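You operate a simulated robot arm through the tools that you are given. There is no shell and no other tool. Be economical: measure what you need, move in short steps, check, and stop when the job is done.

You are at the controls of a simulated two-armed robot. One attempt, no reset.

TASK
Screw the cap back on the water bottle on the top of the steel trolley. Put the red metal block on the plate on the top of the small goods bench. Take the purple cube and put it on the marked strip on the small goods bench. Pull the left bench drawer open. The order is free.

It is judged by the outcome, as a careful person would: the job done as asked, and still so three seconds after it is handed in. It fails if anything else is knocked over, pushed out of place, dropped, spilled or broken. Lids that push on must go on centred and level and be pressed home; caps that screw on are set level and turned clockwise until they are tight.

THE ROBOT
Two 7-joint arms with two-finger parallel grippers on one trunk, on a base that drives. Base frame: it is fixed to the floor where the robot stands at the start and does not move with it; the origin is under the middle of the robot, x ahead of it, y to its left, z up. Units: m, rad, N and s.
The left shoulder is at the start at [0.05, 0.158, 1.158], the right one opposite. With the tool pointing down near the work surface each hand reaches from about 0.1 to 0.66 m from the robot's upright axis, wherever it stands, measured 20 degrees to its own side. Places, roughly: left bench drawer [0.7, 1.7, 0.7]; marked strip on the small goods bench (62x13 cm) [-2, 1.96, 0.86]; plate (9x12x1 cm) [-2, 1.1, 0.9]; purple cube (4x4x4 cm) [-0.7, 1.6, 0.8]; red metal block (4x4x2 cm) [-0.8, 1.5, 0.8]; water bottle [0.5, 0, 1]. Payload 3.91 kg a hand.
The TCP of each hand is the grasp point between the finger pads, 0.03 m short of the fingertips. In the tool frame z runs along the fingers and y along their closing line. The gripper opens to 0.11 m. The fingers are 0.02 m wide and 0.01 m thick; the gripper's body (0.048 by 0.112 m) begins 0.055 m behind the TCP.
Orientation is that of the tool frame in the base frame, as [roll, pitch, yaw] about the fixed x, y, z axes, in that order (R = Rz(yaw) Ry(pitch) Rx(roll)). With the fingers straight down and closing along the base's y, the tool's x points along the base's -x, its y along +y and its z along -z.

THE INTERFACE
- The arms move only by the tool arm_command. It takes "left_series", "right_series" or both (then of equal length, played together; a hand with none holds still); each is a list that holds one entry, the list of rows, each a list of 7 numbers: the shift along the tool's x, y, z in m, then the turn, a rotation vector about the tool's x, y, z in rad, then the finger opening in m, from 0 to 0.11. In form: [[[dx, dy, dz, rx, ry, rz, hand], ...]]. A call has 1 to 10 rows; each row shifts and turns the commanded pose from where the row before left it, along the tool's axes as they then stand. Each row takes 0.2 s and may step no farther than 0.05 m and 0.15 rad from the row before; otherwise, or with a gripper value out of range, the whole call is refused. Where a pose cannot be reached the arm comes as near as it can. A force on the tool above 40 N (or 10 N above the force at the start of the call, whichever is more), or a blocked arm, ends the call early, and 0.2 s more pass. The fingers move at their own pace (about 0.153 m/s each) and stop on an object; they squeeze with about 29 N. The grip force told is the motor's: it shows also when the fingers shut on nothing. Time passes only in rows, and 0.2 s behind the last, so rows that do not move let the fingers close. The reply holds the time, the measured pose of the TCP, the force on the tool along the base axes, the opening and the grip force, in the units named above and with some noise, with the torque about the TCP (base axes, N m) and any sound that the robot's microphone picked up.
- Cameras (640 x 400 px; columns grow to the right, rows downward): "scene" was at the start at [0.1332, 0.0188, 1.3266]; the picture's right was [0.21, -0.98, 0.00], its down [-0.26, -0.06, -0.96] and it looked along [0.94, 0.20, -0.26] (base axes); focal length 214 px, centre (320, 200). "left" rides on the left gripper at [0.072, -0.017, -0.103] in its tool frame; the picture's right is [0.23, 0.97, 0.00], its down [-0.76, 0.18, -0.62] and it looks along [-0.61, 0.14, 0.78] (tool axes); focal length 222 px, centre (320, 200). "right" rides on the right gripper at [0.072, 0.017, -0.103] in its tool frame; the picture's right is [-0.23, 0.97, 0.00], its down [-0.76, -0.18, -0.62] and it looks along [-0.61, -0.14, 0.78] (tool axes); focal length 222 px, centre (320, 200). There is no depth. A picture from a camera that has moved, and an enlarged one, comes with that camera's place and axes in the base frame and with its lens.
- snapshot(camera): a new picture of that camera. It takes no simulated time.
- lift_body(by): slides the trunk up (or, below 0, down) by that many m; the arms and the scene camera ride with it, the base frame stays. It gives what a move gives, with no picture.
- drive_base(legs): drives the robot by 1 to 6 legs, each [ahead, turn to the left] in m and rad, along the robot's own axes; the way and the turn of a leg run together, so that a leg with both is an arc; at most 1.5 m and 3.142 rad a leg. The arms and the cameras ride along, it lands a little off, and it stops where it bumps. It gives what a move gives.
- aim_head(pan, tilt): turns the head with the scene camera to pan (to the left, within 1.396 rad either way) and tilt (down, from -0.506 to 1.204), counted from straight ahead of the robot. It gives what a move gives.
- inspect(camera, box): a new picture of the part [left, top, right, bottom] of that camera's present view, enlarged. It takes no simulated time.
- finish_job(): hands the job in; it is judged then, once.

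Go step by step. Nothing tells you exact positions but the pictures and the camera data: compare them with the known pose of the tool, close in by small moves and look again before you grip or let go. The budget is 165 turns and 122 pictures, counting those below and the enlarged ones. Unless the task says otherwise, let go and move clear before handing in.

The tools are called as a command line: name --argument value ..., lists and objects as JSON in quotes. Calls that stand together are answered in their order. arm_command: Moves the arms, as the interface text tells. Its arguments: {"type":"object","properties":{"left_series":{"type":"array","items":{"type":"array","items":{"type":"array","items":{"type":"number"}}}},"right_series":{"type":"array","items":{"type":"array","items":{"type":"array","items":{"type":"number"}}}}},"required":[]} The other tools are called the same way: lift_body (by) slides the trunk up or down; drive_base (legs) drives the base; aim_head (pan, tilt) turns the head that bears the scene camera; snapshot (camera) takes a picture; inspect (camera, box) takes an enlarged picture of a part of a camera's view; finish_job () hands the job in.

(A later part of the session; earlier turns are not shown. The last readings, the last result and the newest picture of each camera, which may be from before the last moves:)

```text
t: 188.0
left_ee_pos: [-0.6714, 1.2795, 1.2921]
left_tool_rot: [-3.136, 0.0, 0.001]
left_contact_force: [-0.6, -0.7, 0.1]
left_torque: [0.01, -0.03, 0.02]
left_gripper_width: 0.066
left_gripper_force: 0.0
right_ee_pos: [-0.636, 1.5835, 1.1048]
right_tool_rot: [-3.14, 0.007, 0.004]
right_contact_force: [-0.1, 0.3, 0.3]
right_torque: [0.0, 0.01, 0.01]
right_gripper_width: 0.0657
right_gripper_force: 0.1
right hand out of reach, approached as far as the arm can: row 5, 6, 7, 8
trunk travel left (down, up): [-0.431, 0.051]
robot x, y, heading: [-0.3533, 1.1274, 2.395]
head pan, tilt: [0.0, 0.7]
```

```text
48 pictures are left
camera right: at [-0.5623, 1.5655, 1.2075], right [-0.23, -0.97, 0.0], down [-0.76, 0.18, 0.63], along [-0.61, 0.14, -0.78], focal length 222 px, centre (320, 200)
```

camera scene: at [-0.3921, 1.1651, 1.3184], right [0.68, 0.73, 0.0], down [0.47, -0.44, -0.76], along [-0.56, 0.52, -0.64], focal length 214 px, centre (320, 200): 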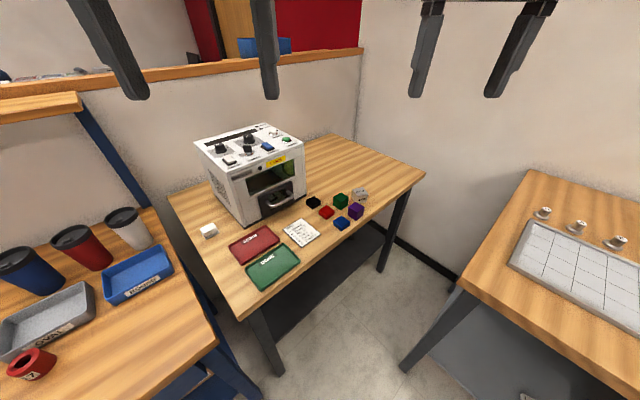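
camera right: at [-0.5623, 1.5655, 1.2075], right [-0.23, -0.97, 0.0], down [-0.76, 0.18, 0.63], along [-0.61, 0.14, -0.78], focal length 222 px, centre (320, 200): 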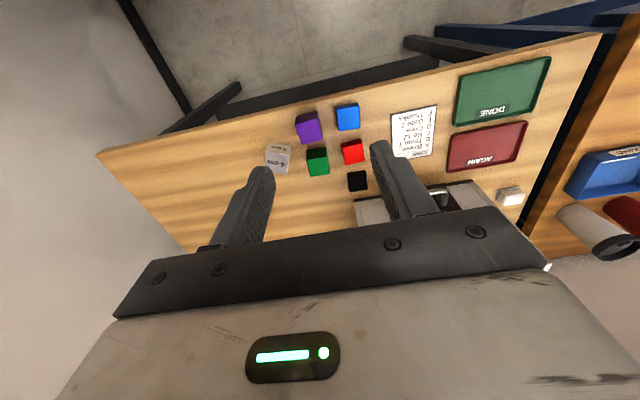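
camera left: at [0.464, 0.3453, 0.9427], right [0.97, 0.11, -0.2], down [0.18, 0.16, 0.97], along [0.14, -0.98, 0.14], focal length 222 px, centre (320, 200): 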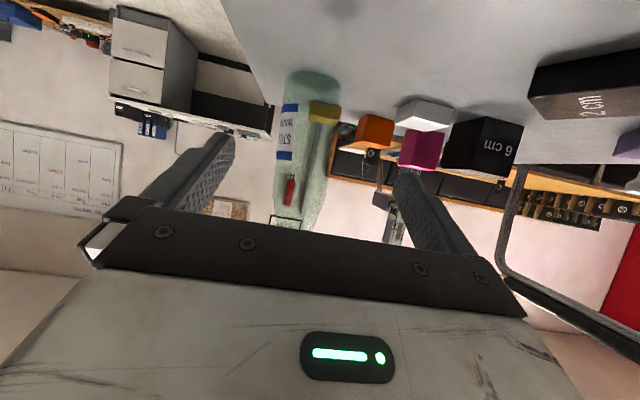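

The twisted wrist limits the reach here, so a square stance is better. I raise the hand and re-station at about [-0.25, 1.26] facing −x.

arm_command --right_series '[[[0.02, 0.014, -0.036, 0, 0, 0.149, 0.066], [0.02, 0.014, -0.036, 0, 0, 0.149, 0.066], [0.02, 0.0, -0.036, 0, 0, 0.149, 0.066], [0.02, 0.0, -0.036, 0, 0, 0.149, 0.066], [0.02, 0.0, -0.036, 0, 0, 0.149, 0.066]]]' --left_series '[[[0, 0, 0, 0, 0, 0.15, 0.066], [0, 0, 0, 0, 0, 0.15, 0.066], [0, 0, 0, 0, 0, 0.15, 0.066], [0, 0, 0, 0, 0, 0.15, 0.066], [0, 0, 0, 0, 0, 0.15, 0.066]]]'

drive_base --legs '[[0, -0.82], [0.13, 0], [0, 1.57], [-0.11, 0]]'

snapshot --camera "scene"

```text
t: 189.2
left_ee_pos: [-0.6695, 1.2789, 1.2917]
left_tool_rot: [-3.136, 0.006, -0.752]
left_contact_force: [0.0, -0.3, -0.1]
left_torque: [0.0, 0.01, -0.01]
left_gripper_width: 0.0659
left_gripper_force: 0.0
right_ee_pos: [-0.5405, 1.522, 1.2822]
right_tool_rot: [3.14, 0.005, -0.748]
right_contact_force: [-0.7, -0.5, -1.2]
right_torque: [0.0, 0.02, 0.0]
right_gripper_width: 0.066
right_gripper_force: 0.0
trunk travel left (down, up): [-0.431, 0.051]
robot x, y, heading: [-0.3555, 1.1282, 2.396]
head pan, tilt: [0.0, 0.7]
```

```text
t: 197.3
left_ee_pos: [-0.5773, 1.1601, 1.2922]
left_tool_rot: [-3.138, 0.006, -0.015]
left_contact_force: [0.4, 1.2, 0.1]
left_torque: [-0.01, 0.02, 0.02]
left_gripper_width: 0.0661
left_gripper_force: 0.0
right_ee_pos: [-0.6451, 1.4266, 1.2827]
right_tool_rot: [3.14, 0.008, -0.012]
right_contact_force: [0.6, -0.6, 0.0]
right_torque: [-0.01, -0.01, -0.02]
right_gripper_width: 0.0663
right_gripper_force: 0.0
trunk travel left (down, up): [-0.431, 0.051]
robot x, y, heading: [-0.2405, 1.26, 3.129]
head pan, tilt: [0.0, 0.7]
```

```text
47 pictures are left
camera scene: at [-0.3646, 1.2591, 1.3186], right [0.01, 1.0, 0.0], down [0.64, -0.01, -0.77], along [-0.77, 0.01, -0.64], focal length 214 px, centre (320, 200)
```

scene: 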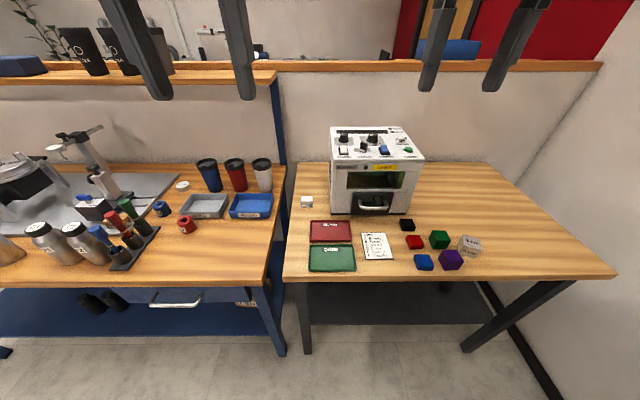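

Consistent: purple cube [-0.698, 1.615], red block [-0.768, 1.546], table ≈0.81. I bring the right hand above the purple cube.

arm_command --right_series '[[[-0.0065, -0.0235, 0.0405, 0, 0, 0, 0.066], [-0.0065, -0.0235, 0.0405, 0, 0, 0, 0.066], [-0.0065, -0.0235, 0.0405, 0, 0, 0, 0.066], [-0.0065, -0.0235, 0.0405, 0, 0, 0, 0.066], [-0.0065, -0.0235, 0.0405, 0, 0, 0, 0.066], [-0.0065, -0.0235, 0.0405, 0, 0, 0, 0.066], [-0.0065, -0.0235, 0.0405, 0, 0, 0, 0.066], [-0.0065, -0.0235, 0.0405, 0, 0, 0, 0.066]]]'

snapshot --camera "right"

```text
t: 199.1
left_ee_pos: [-0.579, 1.1592, 1.2907]
left_tool_rot: [-3.139, 0.003, -0.016]
left_contact_force: [-0.6, -0.5, -0.2]
left_torque: [-0.03, 0.02, -0.02]
left_gripper_width: 0.0661
left_gripper_force: 0.0
right_ee_pos: [-0.6975, 1.6141, 0.9568]
right_tool_rot: [3.14, 0.008, -0.01]
right_contact_force: [-0.7, -0.2, 0.2]
right_torque: [0.0, 0.06, -0.02]
right_gripper_width: 0.066
right_gripper_force: 0.1
trunk travel left (down, up): [-0.431, 0.051]
robot x, y, heading: [-0.2454, 1.2562, 3.131]
head pan, tilt: [0.0, 0.7]
```

```text
46 pictures are left
camera right: at [-0.6233, 1.5975, 1.0596], right [-0.24, -0.97, 0.0], down [-0.76, 0.19, 0.63], along [-0.61, 0.15, -0.78], focal length 222 px, centre (320, 200)
```

right: 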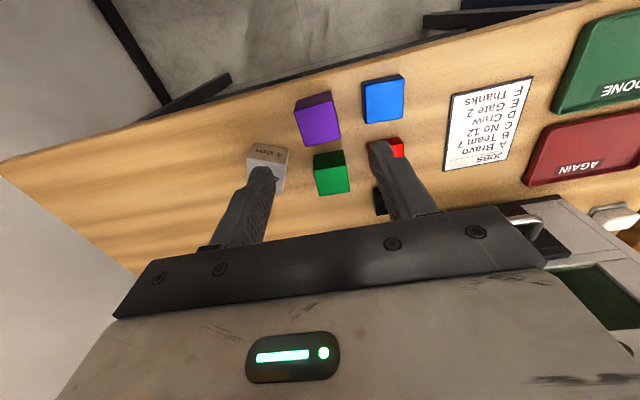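

The cube is centred below the hand. I descend and grip it.

arm_command --right_series '[[[0.001, -0.002, 0.035, 0, 0, 0, 0.066], [0, 0, 0.035, 0, 0, 0, 0.066], [0, 0, 0.03, 0, 0, 0, 0.066], [0, 0, 0.008, 0, 0, 0, 0.066], [0, 0, 0, 0, 0, 0, 0.05], [0, 0, 0, 0, 0, 0, 0.03], [0, 0, 0, 0, 0, 0, 0.03]]]'

snapshot --camera "right"

```text
t: 200.7
left_ee_pos: [-0.5783, 1.1594, 1.292]
left_tool_rot: [-3.137, 0.004, -0.016]
left_contact_force: [0.2, 0.0, -1.0]
left_torque: [0.0, 0.0, 0.02]
left_gripper_width: 0.066
left_gripper_force: 0.0
right_ee_pos: [-0.6967, 1.6147, 0.85]
right_tool_rot: [3.138, 0.006, -0.01]
right_contact_force: [0.5, 0.2, -0.7]
right_torque: [0.04, 0.02, 0.02]
right_gripper_width: 0.0394
right_gripper_force: 29.0
trunk travel left (down, up): [-0.431, 0.051]
robot x, y, heading: [-0.2406, 1.257, 3.129]
head pan, tilt: [0.0, 0.7]
```

```text
45 pictures are left
camera right: at [-0.6227, 1.5987, 0.9511], right [-0.24, -0.97, 0.0], down [-0.76, 0.19, 0.63], along [-0.61, 0.15, -0.78], focal length 222 px, centre (320, 200)
```

right: 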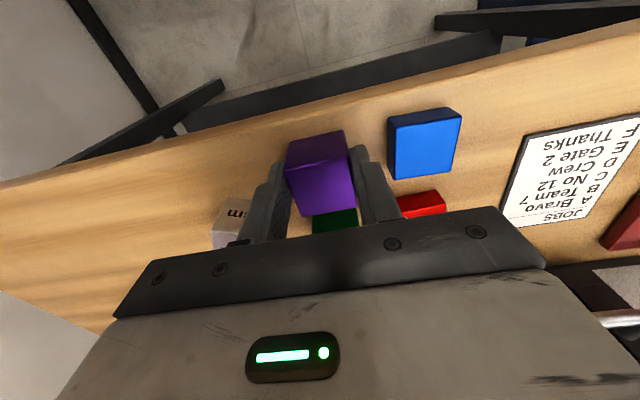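

Cube gripped. I lift it and tuck it back, then shift the base so that the left hand can take the red block.

arm_command --right_series '[[[0, 0, -0.02, 0, 0, 0, 0.03], [0, 0, -0.045, 0, 0, 0, 0.03], [0, 0, -0.045, 0, 0, 0, 0.03], [0.01, 0, -0.045, 0, 0, 0, 0.03], [0.02, 0.01, -0.04, 0, 0, 0, 0.03], [0.02, 0.02, -0.04, 0, 0, 0, 0.03], [0.02, 0.02, -0.04, 0, 0, 0, 0.03], [0.02, 0.02, -0.03, 0, 0, 0, 0.03]]]'

drive_base --legs '[[0.09, 0], [0, -0.33]]'

arm_command --left_series '[[[-0.02, 0, 0.01, 0, 0, -0.11, 0.066], [-0.02, 0, 0.01, 0, 0, -0.11, 0.066], [-0.02, 0, 0.01, 0, 0, -0.11, 0.066]]]'

snapshot --camera "left"

```text
t: 202.5
left_ee_pos: [-0.5794, 1.1584, 1.2924]
left_tool_rot: [-3.137, 0.003, -0.016]
left_contact_force: [0.6, -0.3, -0.1]
left_torque: [0.01, -0.01, 0.03]
left_gripper_width: 0.066
left_gripper_force: 0.1
right_ee_pos: [-0.6054, 1.5485, 1.1549]
right_tool_rot: [3.141, 0.005, -0.01]
right_contact_force: [0.1, -0.9, -1.7]
right_torque: [0.02, 0.01, 0.02]
right_gripper_width: 0.0398
right_gripper_force: 29.0
trunk travel left (down, up): [-0.431, 0.051]
robot x, y, heading: [-0.2461, 1.2559, 3.133]
head pan, tilt: [0.0, 0.7]
```

```text
t: 204.7
left_ee_pos: [-0.6842, 1.2758, 1.2928]
left_tool_rot: [-3.137, 0.004, -0.35]
left_contact_force: [0.5, 0.6, -0.4]
left_torque: [-0.04, -0.01, -0.02]
left_gripper_width: 0.066
left_gripper_force: 0.1
right_ee_pos: [-0.5819, 1.6543, 1.1542]
right_tool_rot: [3.136, 0.005, -0.346]
right_contact_force: [1.2, -0.6, -1.9]
right_torque: [-0.01, 0.0, 0.02]
right_gripper_width: 0.0394
right_gripper_force: 28.6
trunk travel left (down, up): [-0.431, 0.051]
robot x, y, heading: [-0.3326, 1.2596, 2.801]
head pan, tilt: [0.0, 0.7]
```

```text
t: 205.4
left_ee_pos: [-0.7434, 1.29, 1.262]
left_tool_rot: [-3.136, 0.003, -0.02]
left_contact_force: [0.1, 0.1, 0.0]
left_torque: [0.02, -0.04, -0.01]
left_gripper_width: 0.0658
left_gripper_force: 0.1
right_ee_pos: [-0.5835, 1.6545, 1.1538]
right_tool_rot: [3.139, 0.006, -0.344]
right_contact_force: [-0.3, -0.8, -2.1]
right_torque: [0.02, -0.01, 0.0]
right_gripper_width: 0.0393
right_gripper_force: 29.1
trunk travel left (down, up): [-0.431, 0.051]
robot x, y, heading: [-0.3344, 1.2609, 2.798]
head pan, tilt: [0.0, 0.7]
```

```text
44 pictures are left
camera left: at [-0.6693, 1.3049, 1.3649], right [0.21, -0.98, -0.01], down [-0.76, -0.17, 0.62], along [-0.61, -0.13, -0.78], focal length 222 px, centre (320, 200)
```

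left: 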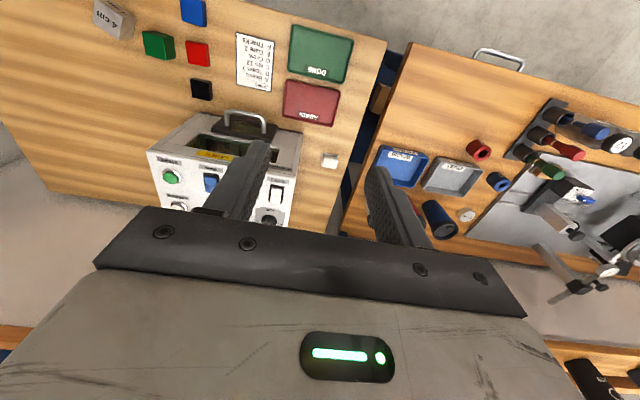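

I bring the left hand above the red block.

arm_command --left_series '[[[-0.0025, -0.0285, 0.034, 0, 0, -0.02, 0.066], [-0.0025, -0.0285, 0.034, 0, 0, 0, 0.066], [-0.0025, -0.0285, 0.034, 0, 0, 0, 0.066], [-0.0025, -0.0285, 0.034, 0, 0, 0, 0.066], [-0.0025, -0.0285, 0.034, 0, 0, 0, 0.066], [-0.0025, -0.0285, 0.034, 0, 0, 0, 0.066], [-0.0025, -0.0285, 0.034, 0, 0, 0, 0.066], [-0.0025, -0.0285, 0.034, 0, 0, 0, 0.066], [-0.0025, -0.0285, 0.034, 0, 0, 0, 0.066]]]'

snapshot --camera "left"

```text
t: 207.4
left_ee_pos: [-0.7638, 1.5507, 0.9566]
left_tool_rot: [-3.137, 0.003, -0.003]
left_contact_force: [-0.9, 0.2, 0.7]
left_torque: [0.0, -0.04, 0.0]
left_gripper_width: 0.0659
left_gripper_force: 0.0
right_ee_pos: [-0.5822, 1.6542, 1.1541]
right_tool_rot: [3.138, 0.005, -0.347]
right_contact_force: [-0.2, 0.1, -1.6]
right_torque: [-0.04, 0.01, -0.01]
right_gripper_width: 0.0391
right_gripper_force: 29.0
trunk travel left (down, up): [-0.431, 0.051]
robot x, y, heading: [-0.3354, 1.2613, 2.795]
head pan, tilt: [0.0, 0.7]
```

```text
43 pictures are left
camera left: at [-0.6917, 1.5663, 1.0606], right [0.22, -0.97, -0.01], down [-0.76, -0.18, 0.62], along [-0.61, -0.14, -0.78], focal length 222 px, centre (320, 200)
```

left: 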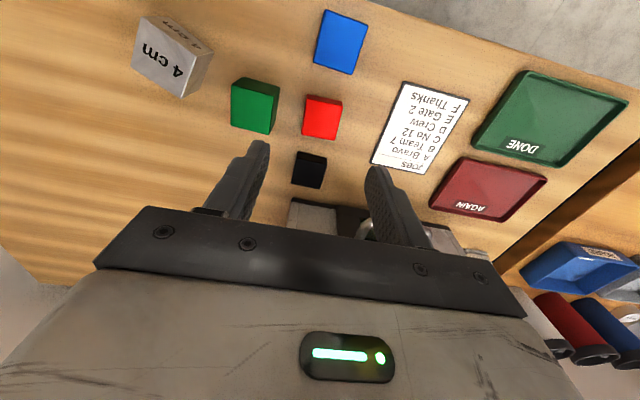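

Red block centred to a few mm. I correct and descend in steps.

arm_command --left_series '[[[-0.005, 0.003, 0.04, 0, 0, 0, 0.066], [0, 0, 0.04, 0, 0, 0, 0.066], [0, 0, 0.03, 0, 0, 0, 0.066]]]'

snapshot --camera "left"

```text
t: 208.2
left_ee_pos: [-0.7729, 1.535, 0.8492]
left_tool_rot: [-3.13, 0.008, 0.0]
left_contact_force: [-4.4, 0.2, 13.2]
left_torque: [0.44, 0.07, 0.08]
left_gripper_width: 0.0659
left_gripper_force: 0.1
left hand out of reach, approached as far as the arm can: row 2, 3
right_ee_pos: [-0.581, 1.653, 1.1549]
right_tool_rot: [3.139, 0.007, -0.347]
right_contact_force: [0.7, -0.3, -1.8]
right_torque: [0.02, 0.0, -0.02]
right_gripper_width: 0.0393
right_gripper_force: 29.3
trunk travel left (down, up): [-0.431, 0.051]
robot x, y, heading: [-0.337, 1.2592, 2.797]
head pan, tilt: [0.0, 0.7]
```

```text
42 pictures are left
camera left: at [-0.7001, 1.5494, 0.9522], right [0.23, -0.97, -0.01], down [-0.76, -0.18, 0.63], along [-0.61, -0.13, -0.78], focal length 222 px, centre (320, 200)
```

left: 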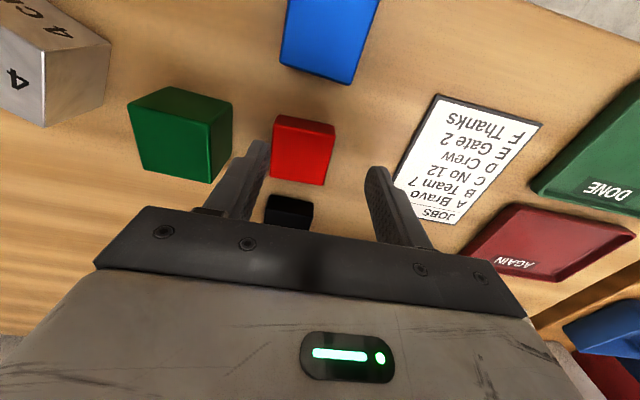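

The left hand fell 13 mm short in y and a finger touched the block's edge. I raise it and lower the trunk to gain reach.

arm_command --left_series '[[[0, 0, -0.03, 0, 0, 0, 0.066], [0, 0, -0.04, 0, 0, 0, 0.066], [0, 0, -0.04, 0, 0, 0, 0.066], [0, 0, -0.04, 0, 0, 0, 0.066]]]'

lift_body --by -0.13

snapshot --camera "left"

```text
t: 209.2
left_ee_pos: [-0.7705, 1.534, 0.9998]
left_tool_rot: [-3.136, 0.003, -0.001]
left_contact_force: [-0.5, 0.7, 0.6]
left_torque: [-0.02, 0.02, -0.01]
left_gripper_width: 0.0661
left_gripper_force: 0.1
right_ee_pos: [-0.5819, 1.6526, 1.154]
right_tool_rot: [3.14, 0.006, -0.345]
right_contact_force: [-0.9, 0.0, -2.6]
right_torque: [-0.01, -0.02, -0.01]
right_gripper_width: 0.0395
right_gripper_force: 28.8
trunk travel left (down, up): [-0.431, 0.051]
robot x, y, heading: [-0.3349, 1.2621, 2.794]
head pan, tilt: [0.0, 0.7]
```

```text
t: 210.8
left_ee_pos: [-0.7706, 1.5333, 0.869]
left_tool_rot: [-3.135, 0.001, -0.002]
left_contact_force: [-0.3, 0.0, 0.2]
left_torque: [-0.04, 0.02, 0.02]
left_gripper_width: 0.0659
left_gripper_force: 0.0
right_ee_pos: [-0.5818, 1.6538, 1.025]
right_tool_rot: [3.14, 0.006, -0.347]
right_contact_force: [0.4, -0.6, -1.0]
right_torque: [0.02, 0.01, 0.01]
right_gripper_width: 0.0391
right_gripper_force: 28.9
trunk travel left (down, up): [-0.301, 0.181]
robot x, y, heading: [-0.3333, 1.2572, 2.794]
head pan, tilt: [0.0, 0.7]
```

```text
41 pictures are left
camera left: at [-0.6979, 1.5497, 0.972], right [0.23, -0.97, -0.01], down [-0.76, -0.18, 0.62], along [-0.61, -0.14, -0.78], focal length 222 px, centre (320, 200)
```

left: 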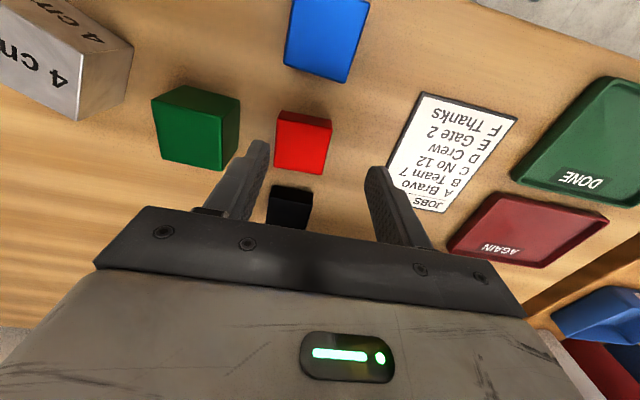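

The red block's centre is 13 mm further in +y, same x. I shift there.

arm_command --left_series '[[[0, -0.0135, 0, 0, 0, 0, 0.066], [0, 0, 0.015, 0, 0, 0, 0.066], [0, 0, 0.005, 0, 0, 0, 0.066]]]'

```text
t: 211.6
left_ee_pos: [-0.7713, 1.549, 0.8477]
left_tool_rot: [-3.135, 0.003, -0.002]
left_contact_force: [-0.7, -0.1, -1.1]
left_torque: [0.01, -0.01, -0.01]
left_gripper_width: 0.0659
left_gripper_force: 0.0
right_ee_pos: [-0.582, 1.6536, 1.0248]
right_tool_rot: [3.14, 0.005, -0.346]
right_contact_force: [0.0, 0.1, -1.8]
right_torque: [0.01, -0.02, 0.02]
right_gripper_width: 0.0395
right_gripper_force: 28.8
trunk travel left (down, up): [-0.301, 0.181]
robot x, y, heading: [-0.332, 1.2592, 2.795]
head pan, tilt: [0.0, 0.7]
```

In reach now. I lower 12 mm more and close on the red block.

arm_command --left_series '[[[0, 0, 0.004, 0, 0, 0, 0.066], [0, 0, 0.004, 0, 0, 0, 0.066], [0, 0, 0.003, 0, 0, 0, 0.066], [0, 0, 0, 0, 0, 0, 0.05], [0, 0, 0, 0, 0, 0, 0.03], [0, 0, 0, 0, 0, 0, 0.03]]]'

snapshot --camera "left"

```text
t: 213.0
left_ee_pos: [-0.7715, 1.5478, 0.8364]
left_tool_rot: [-3.137, 0.002, -0.001]
left_contact_force: [0.2, 0.2, -0.1]
left_torque: [-0.04, 0.0, -0.01]
left_gripper_width: 0.0393
left_gripper_force: 28.7
right_ee_pos: [-0.582, 1.6535, 1.0243]
right_tool_rot: [3.139, 0.004, -0.347]
right_contact_force: [0.0, 0.5, -1.7]
right_torque: [0.02, 0.0, 0.01]
right_gripper_width: 0.0393
right_gripper_force: 29.4
trunk travel left (down, up): [-0.301, 0.181]
robot x, y, heading: [-0.332, 1.259, 2.794]
head pan, tilt: [0.0, 0.7]
```

```text
40 pictures are left
camera left: at [-0.6981, 1.5641, 0.9405], right [0.23, -0.97, -0.01], down [-0.76, -0.18, 0.62], along [-0.61, -0.14, -0.78], focal length 222 px, centre (320, 200)
```

left: 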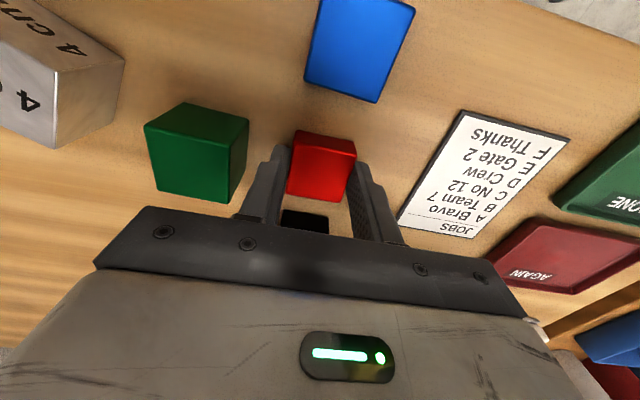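

Both blocks are in hand. I lift, back away from the table, and look for the small goods bench.

arm_command --left_series '[[[0, 0, -0.02, 0, 0, 0, 0.03], [0, 0, -0.045, 0, 0, 0, 0.03], [0, 0, -0.045, 0, 0, 0, 0.03], [0, 0.01, -0.045, 0, 0, 0, 0.03], [0.02, 0.03, -0.03, 0, 0, 0, 0.03], [0.02, 0.03, -0.03, 0, 0, 0.11, 0.03], [0.02, 0.03, -0.03, 0, 0, 0.11, 0.03], [0.02, 0.03, 0, 0, 0, 0.11, 0.03]]]'

lift_body --by 0.17

drive_base --legs '[[0, 0.33], [-0.35, 0], [0, 0.5]]'

aim_head --pan 0 --tilt 0.35

snapshot --camera "scene"

```text
t: 214.8
left_ee_pos: [-0.7004, 1.4095, 1.0837]
left_tool_rot: [-3.136, 0.005, -0.33]
left_contact_force: [-0.6, -0.1, -0.4]
left_torque: [0.0, 0.01, 0.02]
left_gripper_width: 0.039
left_gripper_force: 28.5
right_ee_pos: [-0.5821, 1.6522, 1.0247]
right_tool_rot: [3.14, 0.005, -0.346]
right_contact_force: [0.5, -0.1, -1.7]
right_torque: [0.0, 0.01, 0.01]
right_gripper_width: 0.0393
right_gripper_force: 29.2
trunk travel left (down, up): [-0.301, 0.181]
robot x, y, heading: [-0.3325, 1.2587, 2.794]
head pan, tilt: [0.0, 0.7]
```

```text
t: 216.8
left_ee_pos: [-0.7011, 1.41, 1.2524]
left_tool_rot: [-3.139, 0.004, -0.332]
left_contact_force: [-0.3, 0.7, -0.8]
left_torque: [-0.01, -0.01, -0.04]
left_gripper_width: 0.0394
left_gripper_force: 28.8
right_ee_pos: [-0.5836, 1.6535, 1.1932]
right_tool_rot: [3.14, 0.006, -0.345]
right_contact_force: [0.3, -0.7, -1.5]
right_torque: [0.0, -0.02, 0.0]
right_gripper_width: 0.0396
right_gripper_force: 28.8
trunk travel left (down, up): [-0.471, 0.011]
robot x, y, heading: [-0.3377, 1.2613, 2.797]
head pan, tilt: [0.0, 0.7]
```

```text
t: 221.5
left_ee_pos: [-0.3399, 1.0838, 1.2523]
left_tool_rot: [-3.135, 0.004, 0.5]
left_contact_force: [0.3, -0.2, -1.0]
left_torque: [-0.01, 0.01, 0.01]
left_gripper_width: 0.0394
left_gripper_force: 29.1
right_ee_pos: [-0.4402, 1.3344, 1.1934]
right_tool_rot: [3.139, 0.006, 0.485]
right_contact_force: [0.2, -0.6, -2.0]
right_torque: [0.0, 0.02, 0.01]
right_gripper_width: 0.0395
right_gripper_force: 28.9
trunk travel left (down, up): [-0.471, 0.011]
robot x, y, heading: [0.0201, 1.2515, -2.65]
head pan, tilt: [0.0, 0.7]
```

```text
t: 222.3
left_ee_pos: [-0.341, 1.0823, 1.2521]
left_tool_rot: [-3.139, 0.003, 0.502]
left_contact_force: [0.5, -0.2, -1.2]
left_torque: [-0.01, -0.02, 0.01]
left_gripper_width: 0.0391
left_gripper_force: 28.6
right_ee_pos: [-0.4395, 1.3347, 1.1937]
right_tool_rot: [3.138, 0.006, 0.486]
right_contact_force: [0.1, -0.4, -1.2]
right_torque: [0.01, -0.01, 0.0]
right_gripper_width: 0.0394
right_gripper_force: 29.5
trunk travel left (down, up): [-0.471, 0.011]
robot x, y, heading: [0.0205, 1.2529, -2.659]
head pan, tilt: [0.0, 0.351]
```

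```text
39 pictures are left
camera scene: at [-0.0984, 1.1898, 1.3897], right [-0.47, 0.88, 0.0], down [0.3, 0.16, -0.94], along [-0.83, -0.44, -0.34], focal length 214 px, centre (320, 200)
```

scene: 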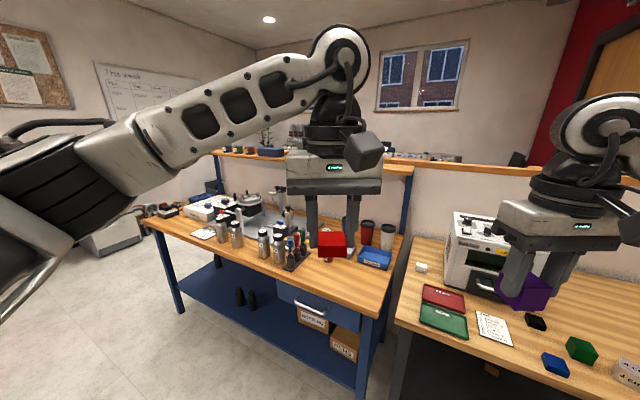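

The small goods bench must be behind the partition, so I go round the blue bench's far end. I drive along x≈−0.1, clear of the trolley and bench.

drive_base --legs '[[0, 0.99], [1.5, 0], [0.5, 0], [0, -1.47]]'

aim_head --pan -0.25 --tilt 0.3

snapshot --camera "scene"

```text
t: 238.5
left_ee_pos: [-0.5933, -0.727, 1.2523]
left_tool_rot: [-3.138, 0.005, 0.002]
left_contact_force: [-0.5, -0.2, -0.4]
left_torque: [0.04, 0.0, 0.0]
left_gripper_width: 0.0393
left_gripper_force: 29.4
right_ee_pos: [-0.5602, -0.4588, 1.1953]
right_tool_rot: [3.138, 0.004, -0.015]
right_contact_force: [0.1, -0.8, -1.6]
right_torque: [-0.02, 0.01, 0.03]
right_gripper_width: 0.0395
right_gripper_force: 29.0
trunk travel left (down, up): [-0.471, 0.011]
robot x, y, heading: [-0.1965, -0.7478, 3.125]
head pan, tilt: [0.0, 0.351]
```

```text
t: 239.3
left_ee_pos: [-0.592, -0.7285, 1.253]
left_tool_rot: [-3.138, 0.003, 0.002]
left_contact_force: [0.8, -0.3, -0.8]
left_torque: [0.02, 0.01, 0.01]
left_gripper_width: 0.0396
left_gripper_force: 28.9
right_ee_pos: [-0.5605, -0.4589, 1.1932]
right_tool_rot: [3.141, 0.007, -0.011]
right_contact_force: [-0.2, -0.1, -1.1]
right_torque: [-0.01, -0.03, -0.01]
right_gripper_width: 0.0395
right_gripper_force: 29.0
trunk travel left (down, up): [-0.471, 0.011]
robot x, y, heading: [-0.1972, -0.753, 3.127]
head pan, tilt: [-0.25, 0.3]
```

```text
38 pictures are left
camera scene: at [-0.325, -0.7255, 1.3945], right [0.26, 0.97, 0.0], down [0.29, -0.08, -0.96], along [-0.92, 0.25, -0.3], focal length 214 px, centre (320, 200)
```

scene: 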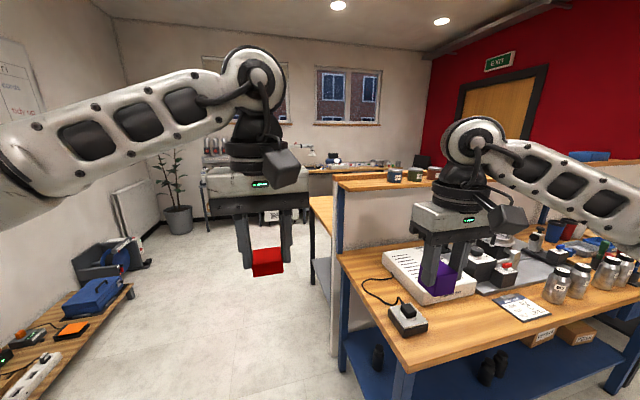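

The bench behind the partition (x from about −1.35 to −2.0) should be the small goods bench, reachable from its −x side. I drive around with extra clearance and look again.

drive_base --legs '[[0, 0.3], [1.05, 0], [0, -0.29], [1.4, 0], [0, -1.57]]'

aim_head --pan -0.5 --tilt 0.4

snapshot --camera "scene"

```text
t: 256.9
left_ee_pos: [-2.5712, -0.6678, 1.2528]
left_tool_rot: [-3.138, 0.005, -1.548]
left_contact_force: [-0.5, -0.4, -0.3]
left_torque: [-0.03, 0.02, 0.01]
left_gripper_width: 0.0391
left_gripper_force: 28.8
right_ee_pos: [-2.3006, -0.6943, 1.1944]
right_tool_rot: [3.138, 0.006, -1.561]
right_contact_force: [1.0, 0.8, -2.0]
right_torque: [0.0, -0.02, 0.01]
right_gripper_width: 0.0394
right_gripper_force: 28.8
trunk travel left (down, up): [-0.471, 0.011]
robot x, y, heading: [-2.5831, -1.0669, 1.579]
head pan, tilt: [-0.25, 0.3]
```

```text
t: 257.7
left_ee_pos: [-2.5702, -0.6691, 1.2538]
left_tool_rot: [-3.136, 0.005, -1.548]
left_contact_force: [0.0, 0.5, -0.7]
left_torque: [0.0, 0.02, 0.02]
left_gripper_width: 0.0392
left_gripper_force: 28.9
right_ee_pos: [-2.3008, -0.6953, 1.1935]
right_tool_rot: [3.138, 0.006, -1.562]
right_contact_force: [0.3, 0.7, -1.5]
right_torque: [0.0, 0.01, 0.04]
right_gripper_width: 0.0392
right_gripper_force: 28.7
trunk travel left (down, up): [-0.471, 0.011]
robot x, y, heading: [-2.5833, -1.0651, 1.576]
head pan, tilt: [-0.499, 0.4]
```

```text
37 pictures are left
camera scene: at [-2.5388, -0.9443, 1.3853], right [0.88, -0.47, 0.0], down [-0.18, -0.34, -0.92], along [0.43, 0.81, -0.39], focal length 214 px, centre (320, 200)
```

scene: 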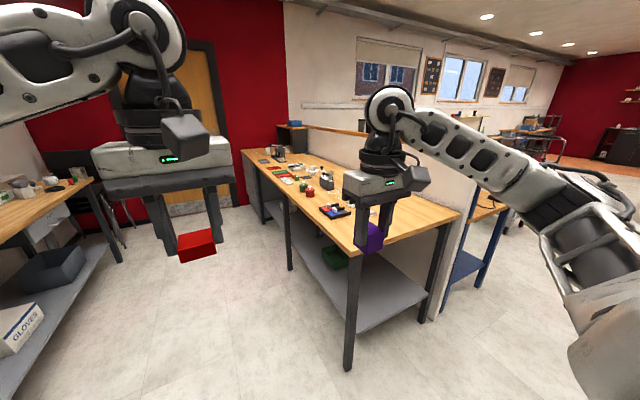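

The bench's front edge runs at x≈−2.08 from y −0.4 to 2.2. I drive up the aisle to the plate and face the bench.

drive_base --legs '[[0, 0.035], [1.5, 0], [0.6, 0], [0, -1.6]]'

aim_head --pan 0.15 --tilt 0.7

snapshot --camera "scene"

```text
t: 272.4
left_ee_pos: [-2.2763, 1.0184, 1.2535]
left_tool_rot: [-3.139, 0.004, -3.115]
left_contact_force: [0.5, 0.4, -0.5]
left_torque: [-0.03, 0.0, 0.02]
left_gripper_width: 0.039
left_gripper_force: 28.6
right_ee_pos: [-2.3006, 0.7485, 1.1941]
right_tool_rot: [3.14, 0.007, -3.13]
right_contact_force: [-0.6, -0.1, -2.2]
right_torque: [-0.03, 0.01, -0.04]
right_gripper_width: 0.0393
right_gripper_force: 29.5
trunk travel left (down, up): [-0.471, 0.011]
robot x, y, heading: [-2.6744, 1.0316, 0.011]
head pan, tilt: [-0.499, 0.4]
```

```text
t: 273.4
left_ee_pos: [-2.2753, 1.0191, 1.253]
left_tool_rot: [-3.137, 0.004, -3.115]
left_contact_force: [-0.2, 0.4, -0.9]
left_torque: [0.02, 0.0, -0.01]
left_gripper_width: 0.0392
left_gripper_force: 28.7
right_ee_pos: [-2.3019, 0.7484, 1.1937]
right_tool_rot: [3.14, 0.004, -3.13]
right_contact_force: [-0.2, 0.3, -1.6]
right_torque: [0.0, 0.0, 0.03]
right_gripper_width: 0.0396
right_gripper_force: 29.5
trunk travel left (down, up): [-0.471, 0.011]
robot x, y, heading: [-2.6703, 1.0331, 0.01]
head pan, tilt: [0.15, 0.7]
```

```text
36 pictures are left
camera scene: at [-2.5459, 1.0432, 1.3585], right [0.16, -0.99, 0.0], down [-0.64, -0.1, -0.77], along [0.76, 0.12, -0.64], focal length 214 px, centre (320, 200)
```

scene: 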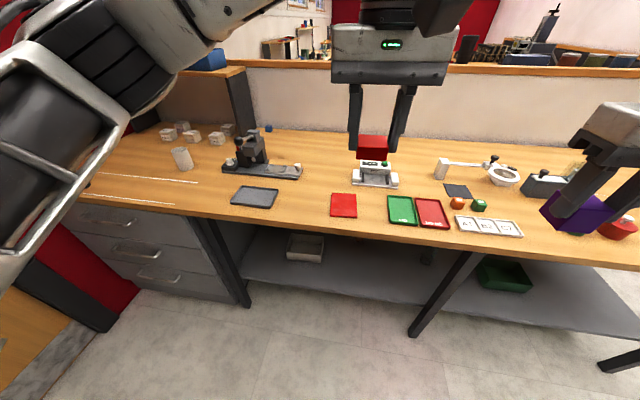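

The red flat square near [-1.97, 1.05] seems to be the plate and the two white lines on the left the marked strip. I check enlarged.

inspect --camera "scene" --box '[220, 130, 460, 250]'

inspect --camera "scene" --box '[60, 120, 220, 220]'

```text
2.67 times, centred on (340, 190) of scene
camera zoom: at [-2.5459, 1.0432, 1.3585], right [0.16, -0.99, 0.0], down [-0.64, -0.1, -0.77], along [0.76, 0.12, -0.64], focal length 572 px, centre (267, 227)
```

zoom: 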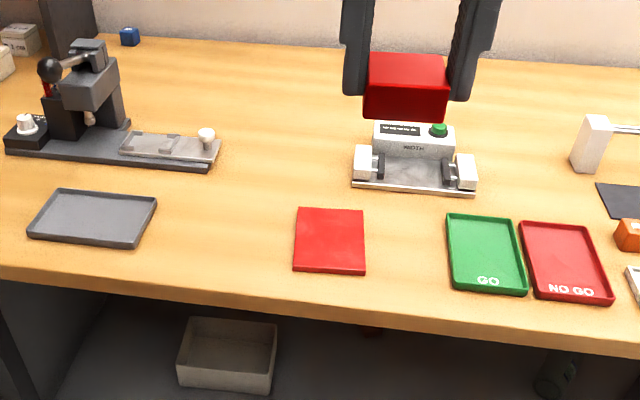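

```text
4.00 times, centred on (140, 170) of scene
camera zoom: at [-2.5459, 1.0432, 1.3585], right [0.16, -0.99, 0.0], down [-0.64, -0.1, -0.77], along [0.76, 0.12, -0.64], focal length 858 px, centre (1040, 320)
```

zoom: 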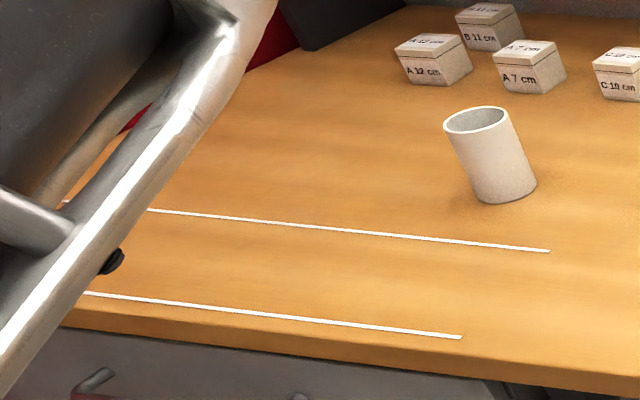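

Confirmed: the red flat plate at about [-1.98, 1.05], strip between the white lines farther left. I drive 0.2 m closer and bring the red block over the plate.

drive_base --legs '[[0.19, -0.01]]'

arm_command --left_series '[[[-0.018, 0.005, 0.04, 0, 0, 0, 0.03], [-0.018, 0.005, 0.04, 0, 0, 0, 0.03], [-0.018, 0.005, 0.04, 0, 0, 0, 0.03], [-0.018, 0.005, 0.04, 0, 0, 0, 0.03], [-0.018, 0.005, 0.04, 0, 0, 0, 0.03], [-0.01, 0.005, 0.04, 0, 0, 0, 0.03]]]'

snapshot --camera "left"

snapshot --camera "scene"

```text
t: 274.9
left_ee_pos: [-2.0875, 1.0151, 1.2524]
left_tool_rot: [-3.136, 0.004, -3.125]
left_contact_force: [0.2, -0.6, -0.4]
left_torque: [0.03, 0.03, 0.01]
left_gripper_width: 0.0392
left_gripper_force: 28.7
right_ee_pos: [-2.1164, 0.7458, 1.193]
right_tool_rot: [3.139, 0.006, -3.14]
right_contact_force: [-0.1, 0.0, -0.9]
right_torque: [0.0, 0.08, 0.01]
right_gripper_width: 0.0394
right_gripper_force: 28.5
trunk travel left (down, up): [-0.471, 0.011]
robot x, y, heading: [-2.4828, 1.0304, 0.001]
head pan, tilt: [0.15, 0.7]
```

```text
t: 276.3
left_ee_pos: [-1.9876, 1.0457, 1.0115]
left_tool_rot: [-3.134, 0.007, -3.125]
left_contact_force: [0.4, 0.2, -0.8]
left_torque: [-0.03, 0.02, 0.0]
left_gripper_width: 0.0395
left_gripper_force: 29.1
right_ee_pos: [-2.1167, 0.7471, 1.1936]
right_tool_rot: [3.139, 0.006, -3.138]
right_contact_force: [-0.4, 0.3, -0.8]
right_torque: [-0.02, 0.03, -0.02]
right_gripper_width: 0.0394
right_gripper_force: 29.0
trunk travel left (down, up): [-0.471, 0.011]
robot x, y, heading: [-2.4894, 1.0305, -0.001]
head pan, tilt: [0.15, 0.7]
```

```text
33 pictures are left
camera left: at [-2.0598, 1.0285, 1.1147], right [-0.24, 0.97, -0.01], down [0.76, 0.19, 0.63], along [0.61, 0.15, -0.78], focal length 222 px, centre (320, 200)
```

left: 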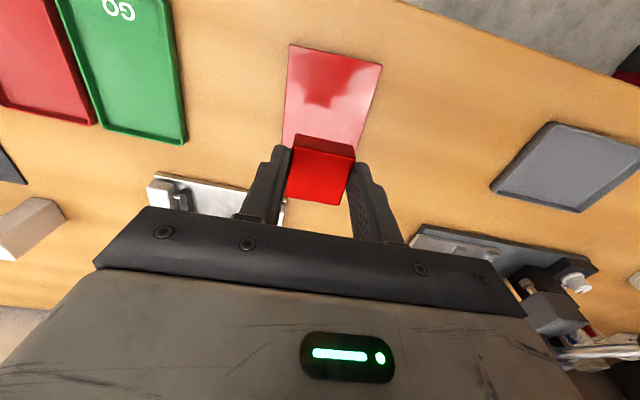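

```text
32 pictures are left
camera scene: at [-2.3584, 1.0433, 1.3584], right [0.15, -0.99, 0.0], down [-0.64, -0.1, -0.76], along [0.76, 0.12, -0.64], focal length 214 px, centre (320, 200)
```

scene: 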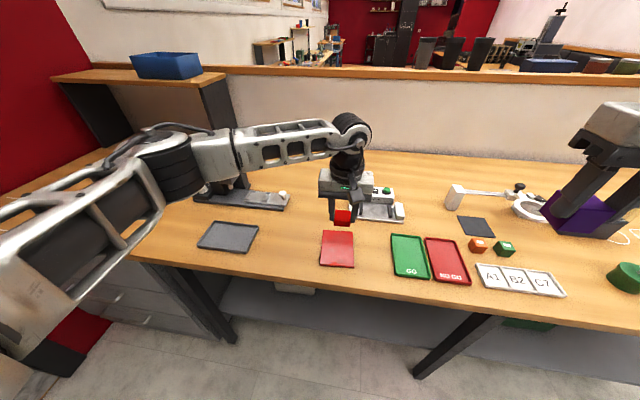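

The plate's centre is about [-1.982, 1.051]. I adjust 5 mm and lower the block toward it.

arm_command --left_series '[[[-0.005, 0.005, 0.03, 0, 0, 0, 0.03], [0, 0, 0.03, 0, 0, 0, 0.03], [0, 0, 0.02, 0, 0, 0, 0.03], [0, 0, 0, 0, 0, 0, 0.03]]]'

snapshot --camera "left"

```text
t: 277.3
left_ee_pos: [-1.9823, 1.0526, 0.9326]
left_tool_rot: [-3.134, 0.005, -3.126]
left_contact_force: [-0.7, 0.4, -0.9]
left_torque: [0.0, -0.01, -0.04]
left_gripper_width: 0.039
left_gripper_force: 28.7
right_ee_pos: [-2.1192, 0.7456, 1.194]
right_tool_rot: [3.139, 0.007, -3.138]
right_contact_force: [1.5, -0.1, -0.8]
right_torque: [0.03, 0.03, -0.01]
right_gripper_width: 0.0391
right_gripper_force: 28.9
trunk travel left (down, up): [-0.471, 0.011]
robot x, y, heading: [-2.4832, 1.0327, 0.005]
head pan, tilt: [0.15, 0.7]
```

```text
31 pictures are left
camera left: at [-2.0554, 1.0342, 1.0355], right [-0.24, 0.97, -0.01], down [0.76, 0.19, 0.63], along [0.61, 0.15, -0.78], focal length 222 px, centre (320, 200)
```

left: 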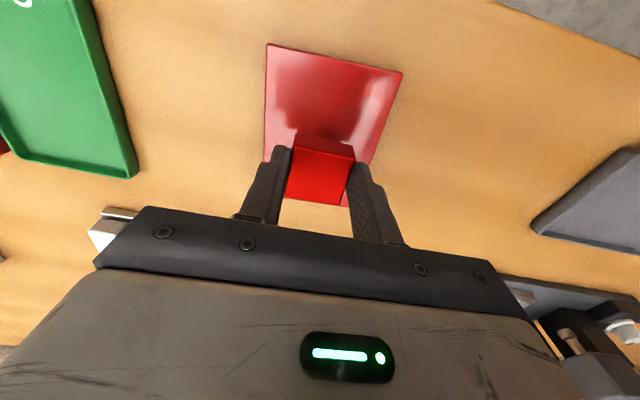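

The block is centred over the plate. I lower step by step until contact.

arm_command --left_series '[[[0, 0, 0.006, 0, 0, 0, 0.03], [0, 0, 0.005, 0, 0, 0, 0.03], [0, 0, 0, 0, 0, 0, 0.03]]]'

arm_command --left_series '[[[0, 0, 0.004, 0, 0, 0, 0.03], [0, 0, 0, 0, 0, 0, 0.03]]]'

arm_command --left_series '[[[0, 0, 0.003, 0, 0, 0, 0.03], [0, 0, 0, 0, 0, 0, 0.03]]]'

```text
t: 278.1
left_ee_pos: [-1.9814, 1.0517, 0.9218]
left_tool_rot: [-3.137, 0.004, -3.125]
left_contact_force: [-0.7, -0.3, -1.3]
left_torque: [-0.02, 0.02, 0.01]
left_gripper_width: 0.0391
left_gripper_force: 29.6
right_ee_pos: [-2.1174, 0.7466, 1.1941]
right_tool_rot: [3.139, 0.005, -3.138]
right_contact_force: [-0.3, 0.1, -2.5]
right_torque: [0.03, 0.0, 0.0]
right_gripper_width: 0.0393
right_gripper_force: 28.9
trunk travel left (down, up): [-0.471, 0.011]
robot x, y, heading: [-2.4857, 1.0296, -0.001]
head pan, tilt: [0.15, 0.7]
```

```text
t: 278.7
left_ee_pos: [-1.9822, 1.0512, 0.9177]
left_tool_rot: [-3.137, 0.004, -3.123]
left_contact_force: [0.3, 0.5, -0.5]
left_torque: [-0.01, 0.02, 0.01]
left_gripper_width: 0.039
left_gripper_force: 29.4
right_ee_pos: [-2.1161, 0.7464, 1.1943]
right_tool_rot: [3.139, 0.005, -3.139]
right_contact_force: [-1.3, 0.3, -1.2]
right_torque: [0.0, 0.03, 0.0]
right_gripper_width: 0.0392
right_gripper_force: 28.6
trunk travel left (down, up): [-0.471, 0.011]
robot x, y, heading: [-2.4861, 1.033, 0.002]
head pan, tilt: [0.15, 0.7]
```

```text
t: 279.3
left_ee_pos: [-1.9824, 1.0516, 0.9145]
left_tool_rot: [-3.137, 0.003, -3.124]
left_contact_force: [0.5, 0.2, -0.4]
left_torque: [0.0, -0.01, -0.01]
left_gripper_width: 0.0392
left_gripper_force: 28.5
right_ee_pos: [-2.1177, 0.7461, 1.194]
right_tool_rot: [3.14, 0.005, -3.138]
right_contact_force: [-0.6, 0.5, -1.7]
right_torque: [0.03, 0.02, 0.01]
right_gripper_width: 0.0395
right_gripper_force: 29.3
trunk travel left (down, up): [-0.471, 0.011]
robot x, y, heading: [-2.4852, 1.0328, -0.002]
head pan, tilt: [0.15, 0.7]
```

No contact yet at TCP 0.9145. I keep lowering in small steps.

arm_command --left_series '[[[0, 0, 0.003, 0, 0, 0, 0.03], [0, 0, 0, 0, 0, 0, 0.03]]]'

arm_command --left_series '[[[0, 0, 0.003, 0, 0, 0, 0.03], [0, 0, 0, 0, 0, 0, 0.03]]]'

inspect --camera "scene" --box '[290, 190, 390, 280]'

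```text
t: 279.9
left_ee_pos: [-1.9827, 1.0514, 0.912]
left_tool_rot: [-3.138, 0.004, -3.124]
left_contact_force: [0.6, -0.2, 1.0]
left_torque: [0.03, -0.01, 0.0]
left_gripper_width: 0.0392
left_gripper_force: 29.0
right_ee_pos: [-2.1176, 0.7467, 1.1933]
right_tool_rot: [3.14, 0.005, -3.138]
right_contact_force: [-0.1, 0.1, -1.5]
right_torque: [-0.03, 0.02, 0.02]
right_gripper_width: 0.0393
right_gripper_force: 28.6
trunk travel left (down, up): [-0.471, 0.011]
robot x, y, heading: [-2.4873, 1.0304, 0.001]
head pan, tilt: [0.15, 0.7]
```

```text
t: 280.5
left_ee_pos: [-1.9825, 1.051, 0.9091]
left_tool_rot: [-3.138, 0.003, -3.125]
left_contact_force: [-0.1, 0.6, -0.7]
left_torque: [0.02, 0.03, 0.03]
left_gripper_width: 0.0388
left_gripper_force: 28.8
right_ee_pos: [-2.1167, 0.7479, 1.1942]
right_tool_rot: [3.14, 0.005, -3.138]
right_contact_force: [0.4, 0.4, -1.7]
right_torque: [0.01, 0.03, 0.01]
right_gripper_width: 0.0397
right_gripper_force: 29.1
trunk travel left (down, up): [-0.471, 0.011]
robot x, y, heading: [-2.4843, 1.036, 0.001]
head pan, tilt: [0.15, 0.7]
```

```text
4.44 times, centred on (340, 235) of scene
camera zoom: at [-2.3588, 1.0433, 1.3584], right [0.15, -0.99, 0.0], down [-0.64, -0.1, -0.76], along [0.76, 0.12, -0.64], focal length 953 px, centre (231, 44)
```

zoom: 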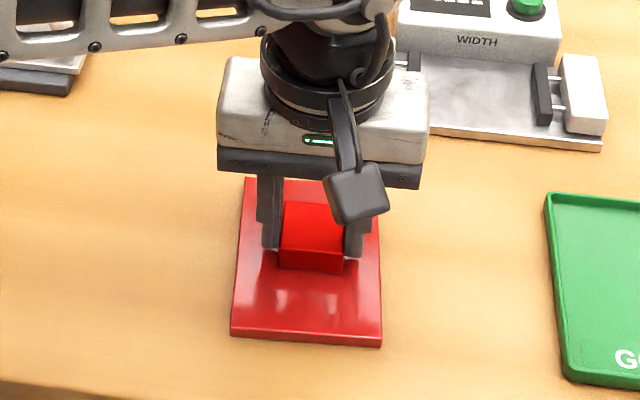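

Almost resting on the plate and well centred. A few more millimetres.

arm_command --left_series '[[[0, 0, 0.003, 0, 0, 0, 0.03], [0, 0, 0, 0, 0, 0, 0.03]]]'

arm_command --left_series '[[[0, 0, 0.003, 0, 0, 0, 0.03], [0, 0, 0, 0, 0, 0, 0.03]]]'

```text
t: 281.1
left_ee_pos: [-1.9833, 1.0508, 0.907]
left_tool_rot: [-3.135, 0.008, -3.124]
left_contact_force: [-1.3, 2.0, 8.7]
left_torque: [0.24, 0.02, 0.04]
left_gripper_width: 0.0392
left_gripper_force: 29.2
right_ee_pos: [-2.1174, 0.7463, 1.1941]
right_tool_rot: [3.139, 0.008, -3.138]
right_contact_force: [0.4, -0.4, -2.2]
right_torque: [0.0, 0.04, 0.01]
right_gripper_width: 0.0394
right_gripper_force: 28.9
trunk travel left (down, up): [-0.471, 0.011]
robot x, y, heading: [-2.4864, 1.0338, 0.003]
head pan, tilt: [0.15, 0.7]
```

```text
t: 281.7
left_ee_pos: [-1.9829, 1.0504, 0.9053]
left_tool_rot: [-3.134, 0.012, -3.124]
left_contact_force: [1.0, 2.0, 22.1]
left_torque: [0.1, -0.01, 0.0]
left_gripper_width: 0.0393
left_gripper_force: 29.5
right_ee_pos: [-2.1183, 0.7464, 1.1946]
right_tool_rot: [3.14, 0.008, -3.138]
right_contact_force: [-0.7, 0.1, -1.6]
right_torque: [-0.03, 0.04, -0.02]
right_gripper_width: 0.0392
right_gripper_force: 29.2
trunk travel left (down, up): [-0.471, 0.011]
robot x, y, heading: [-2.4864, 1.0318, 0.003]
head pan, tilt: [0.15, 0.7]
```

Contact on the plate. I ease off 2 mm, open and rise.

arm_command --left_series '[[[0, 0, -0.003, 0, 0, 0, 0.03], [0, 0, 0, 0, 0, 0, 0.05], [0, 0, 0, 0, 0, 0, 0.065], [0, 0, -0.02, 0, 0, 0, 0.065], [0, 0, -0.045, 0, 0, 0, 0.065], [0.02, 0, -0.045, 0, 0, 0, 0.065], [0.02, 0, -0.045, 0, 0, 0, 0.065], [0.03, 0, -0.04, 0, 0, 0, 0.065], [0.03, 0, -0.04, 0, 0, 0, 0.065]]]'

snapshot --camera "scene"

```text
t: 283.7
left_ee_pos: [-2.0841, 1.0494, 1.1418]
left_tool_rot: [-3.138, 0.006, -3.123]
left_contact_force: [0.8, 0.3, 0.2]
left_torque: [-0.02, 0.06, 0.01]
left_gripper_width: 0.065
left_gripper_force: 0.1
right_ee_pos: [-2.1175, 0.7468, 1.1943]
right_tool_rot: [3.14, 0.007, -3.138]
right_contact_force: [0.2, -0.3, -3.0]
right_torque: [-0.02, 0.02, -0.02]
right_gripper_width: 0.0395
right_gripper_force: 29.1
trunk travel left (down, up): [-0.471, 0.011]
robot x, y, heading: [-2.4828, 1.035, 0.006]
head pan, tilt: [0.15, 0.7]
```

```text
29 pictures are left
camera scene: at [-2.3594, 1.0431, 1.3585], right [0.15, -0.99, 0.0], down [-0.64, -0.1, -0.77], along [0.76, 0.12, -0.64], focal length 214 px, centre (320, 200)
```

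scene: 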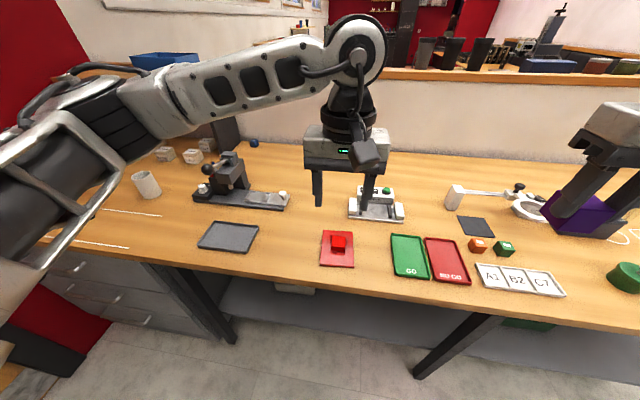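

The red block sits on the plate. Now the purple cube: the strip spans x −2.07…−1.93, y from 1.64 to ≈2.25. I shift along the bench.

drive_base --legs '[[-0.22, 0], [0, 1.565], [0.87, 0], [0, -1.57]]'

aim_head --pan 0 --tilt 0.7

snapshot --camera "scene"

```text
t: 295.0
left_ee_pos: [-2.5835, 2.2576, 1.1493]
left_tool_rot: [-3.14, 0.022, -1.958]
left_contact_force: [-0.5, 0.0, -0.3]
left_torque: [-0.03, -0.01, 0.0]
left_gripper_width: 0.0646
left_gripper_force: 0.0
right_ee_pos: [-2.3172, 2.094, 1.1998]
right_tool_rot: [3.137, 0.023, -1.992]
right_contact_force: [0.1, 1.3, -1.8]
right_torque: [-0.01, 0.03, -0.02]
right_gripper_width: 0.0396
right_gripper_force: 28.8
trunk travel left (down, up): [-0.471, 0.011]
robot x, y, heading: [-2.7257, 1.8937, 1.156]
head pan, tilt: [0.15, 0.7]
stopped in leg 4: the robot was blocked; the commanded pose is now the measured one
```

```text
t: 295.7
left_ee_pos: [-2.5835, 2.2558, 1.1489]
left_tool_rot: [-3.138, 0.022, -1.961]
left_contact_force: [0.2, -0.8, -0.6]
left_torque: [0.03, -0.02, 0.01]
left_gripper_width: 0.0651
left_gripper_force: 0.1
right_ee_pos: [-2.3181, 2.0932, 1.2008]
right_tool_rot: [3.137, 0.026, -1.993]
right_contact_force: [0.0, 0.6, -1.6]
right_torque: [-0.01, 0.04, 0.01]
right_gripper_width: 0.0395
right_gripper_force: 28.6
trunk travel left (down, up): [-0.471, 0.011]
robot x, y, heading: [-2.7231, 1.8947, 1.158]
head pan, tilt: [0.0, 0.7]
```

```text
28 pictures are left
camera scene: at [-2.6788, 1.9867, 1.3608], right [0.92, -0.4, 0.0], down [-0.25, -0.58, -0.78], along [0.31, 0.71, -0.63], focal length 214 px, centre (320, 200)
```

scene: 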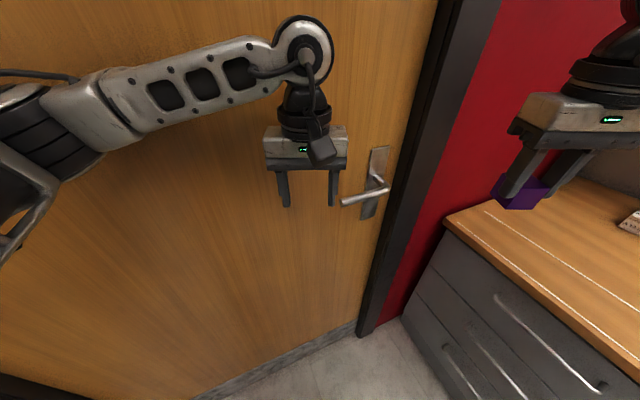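

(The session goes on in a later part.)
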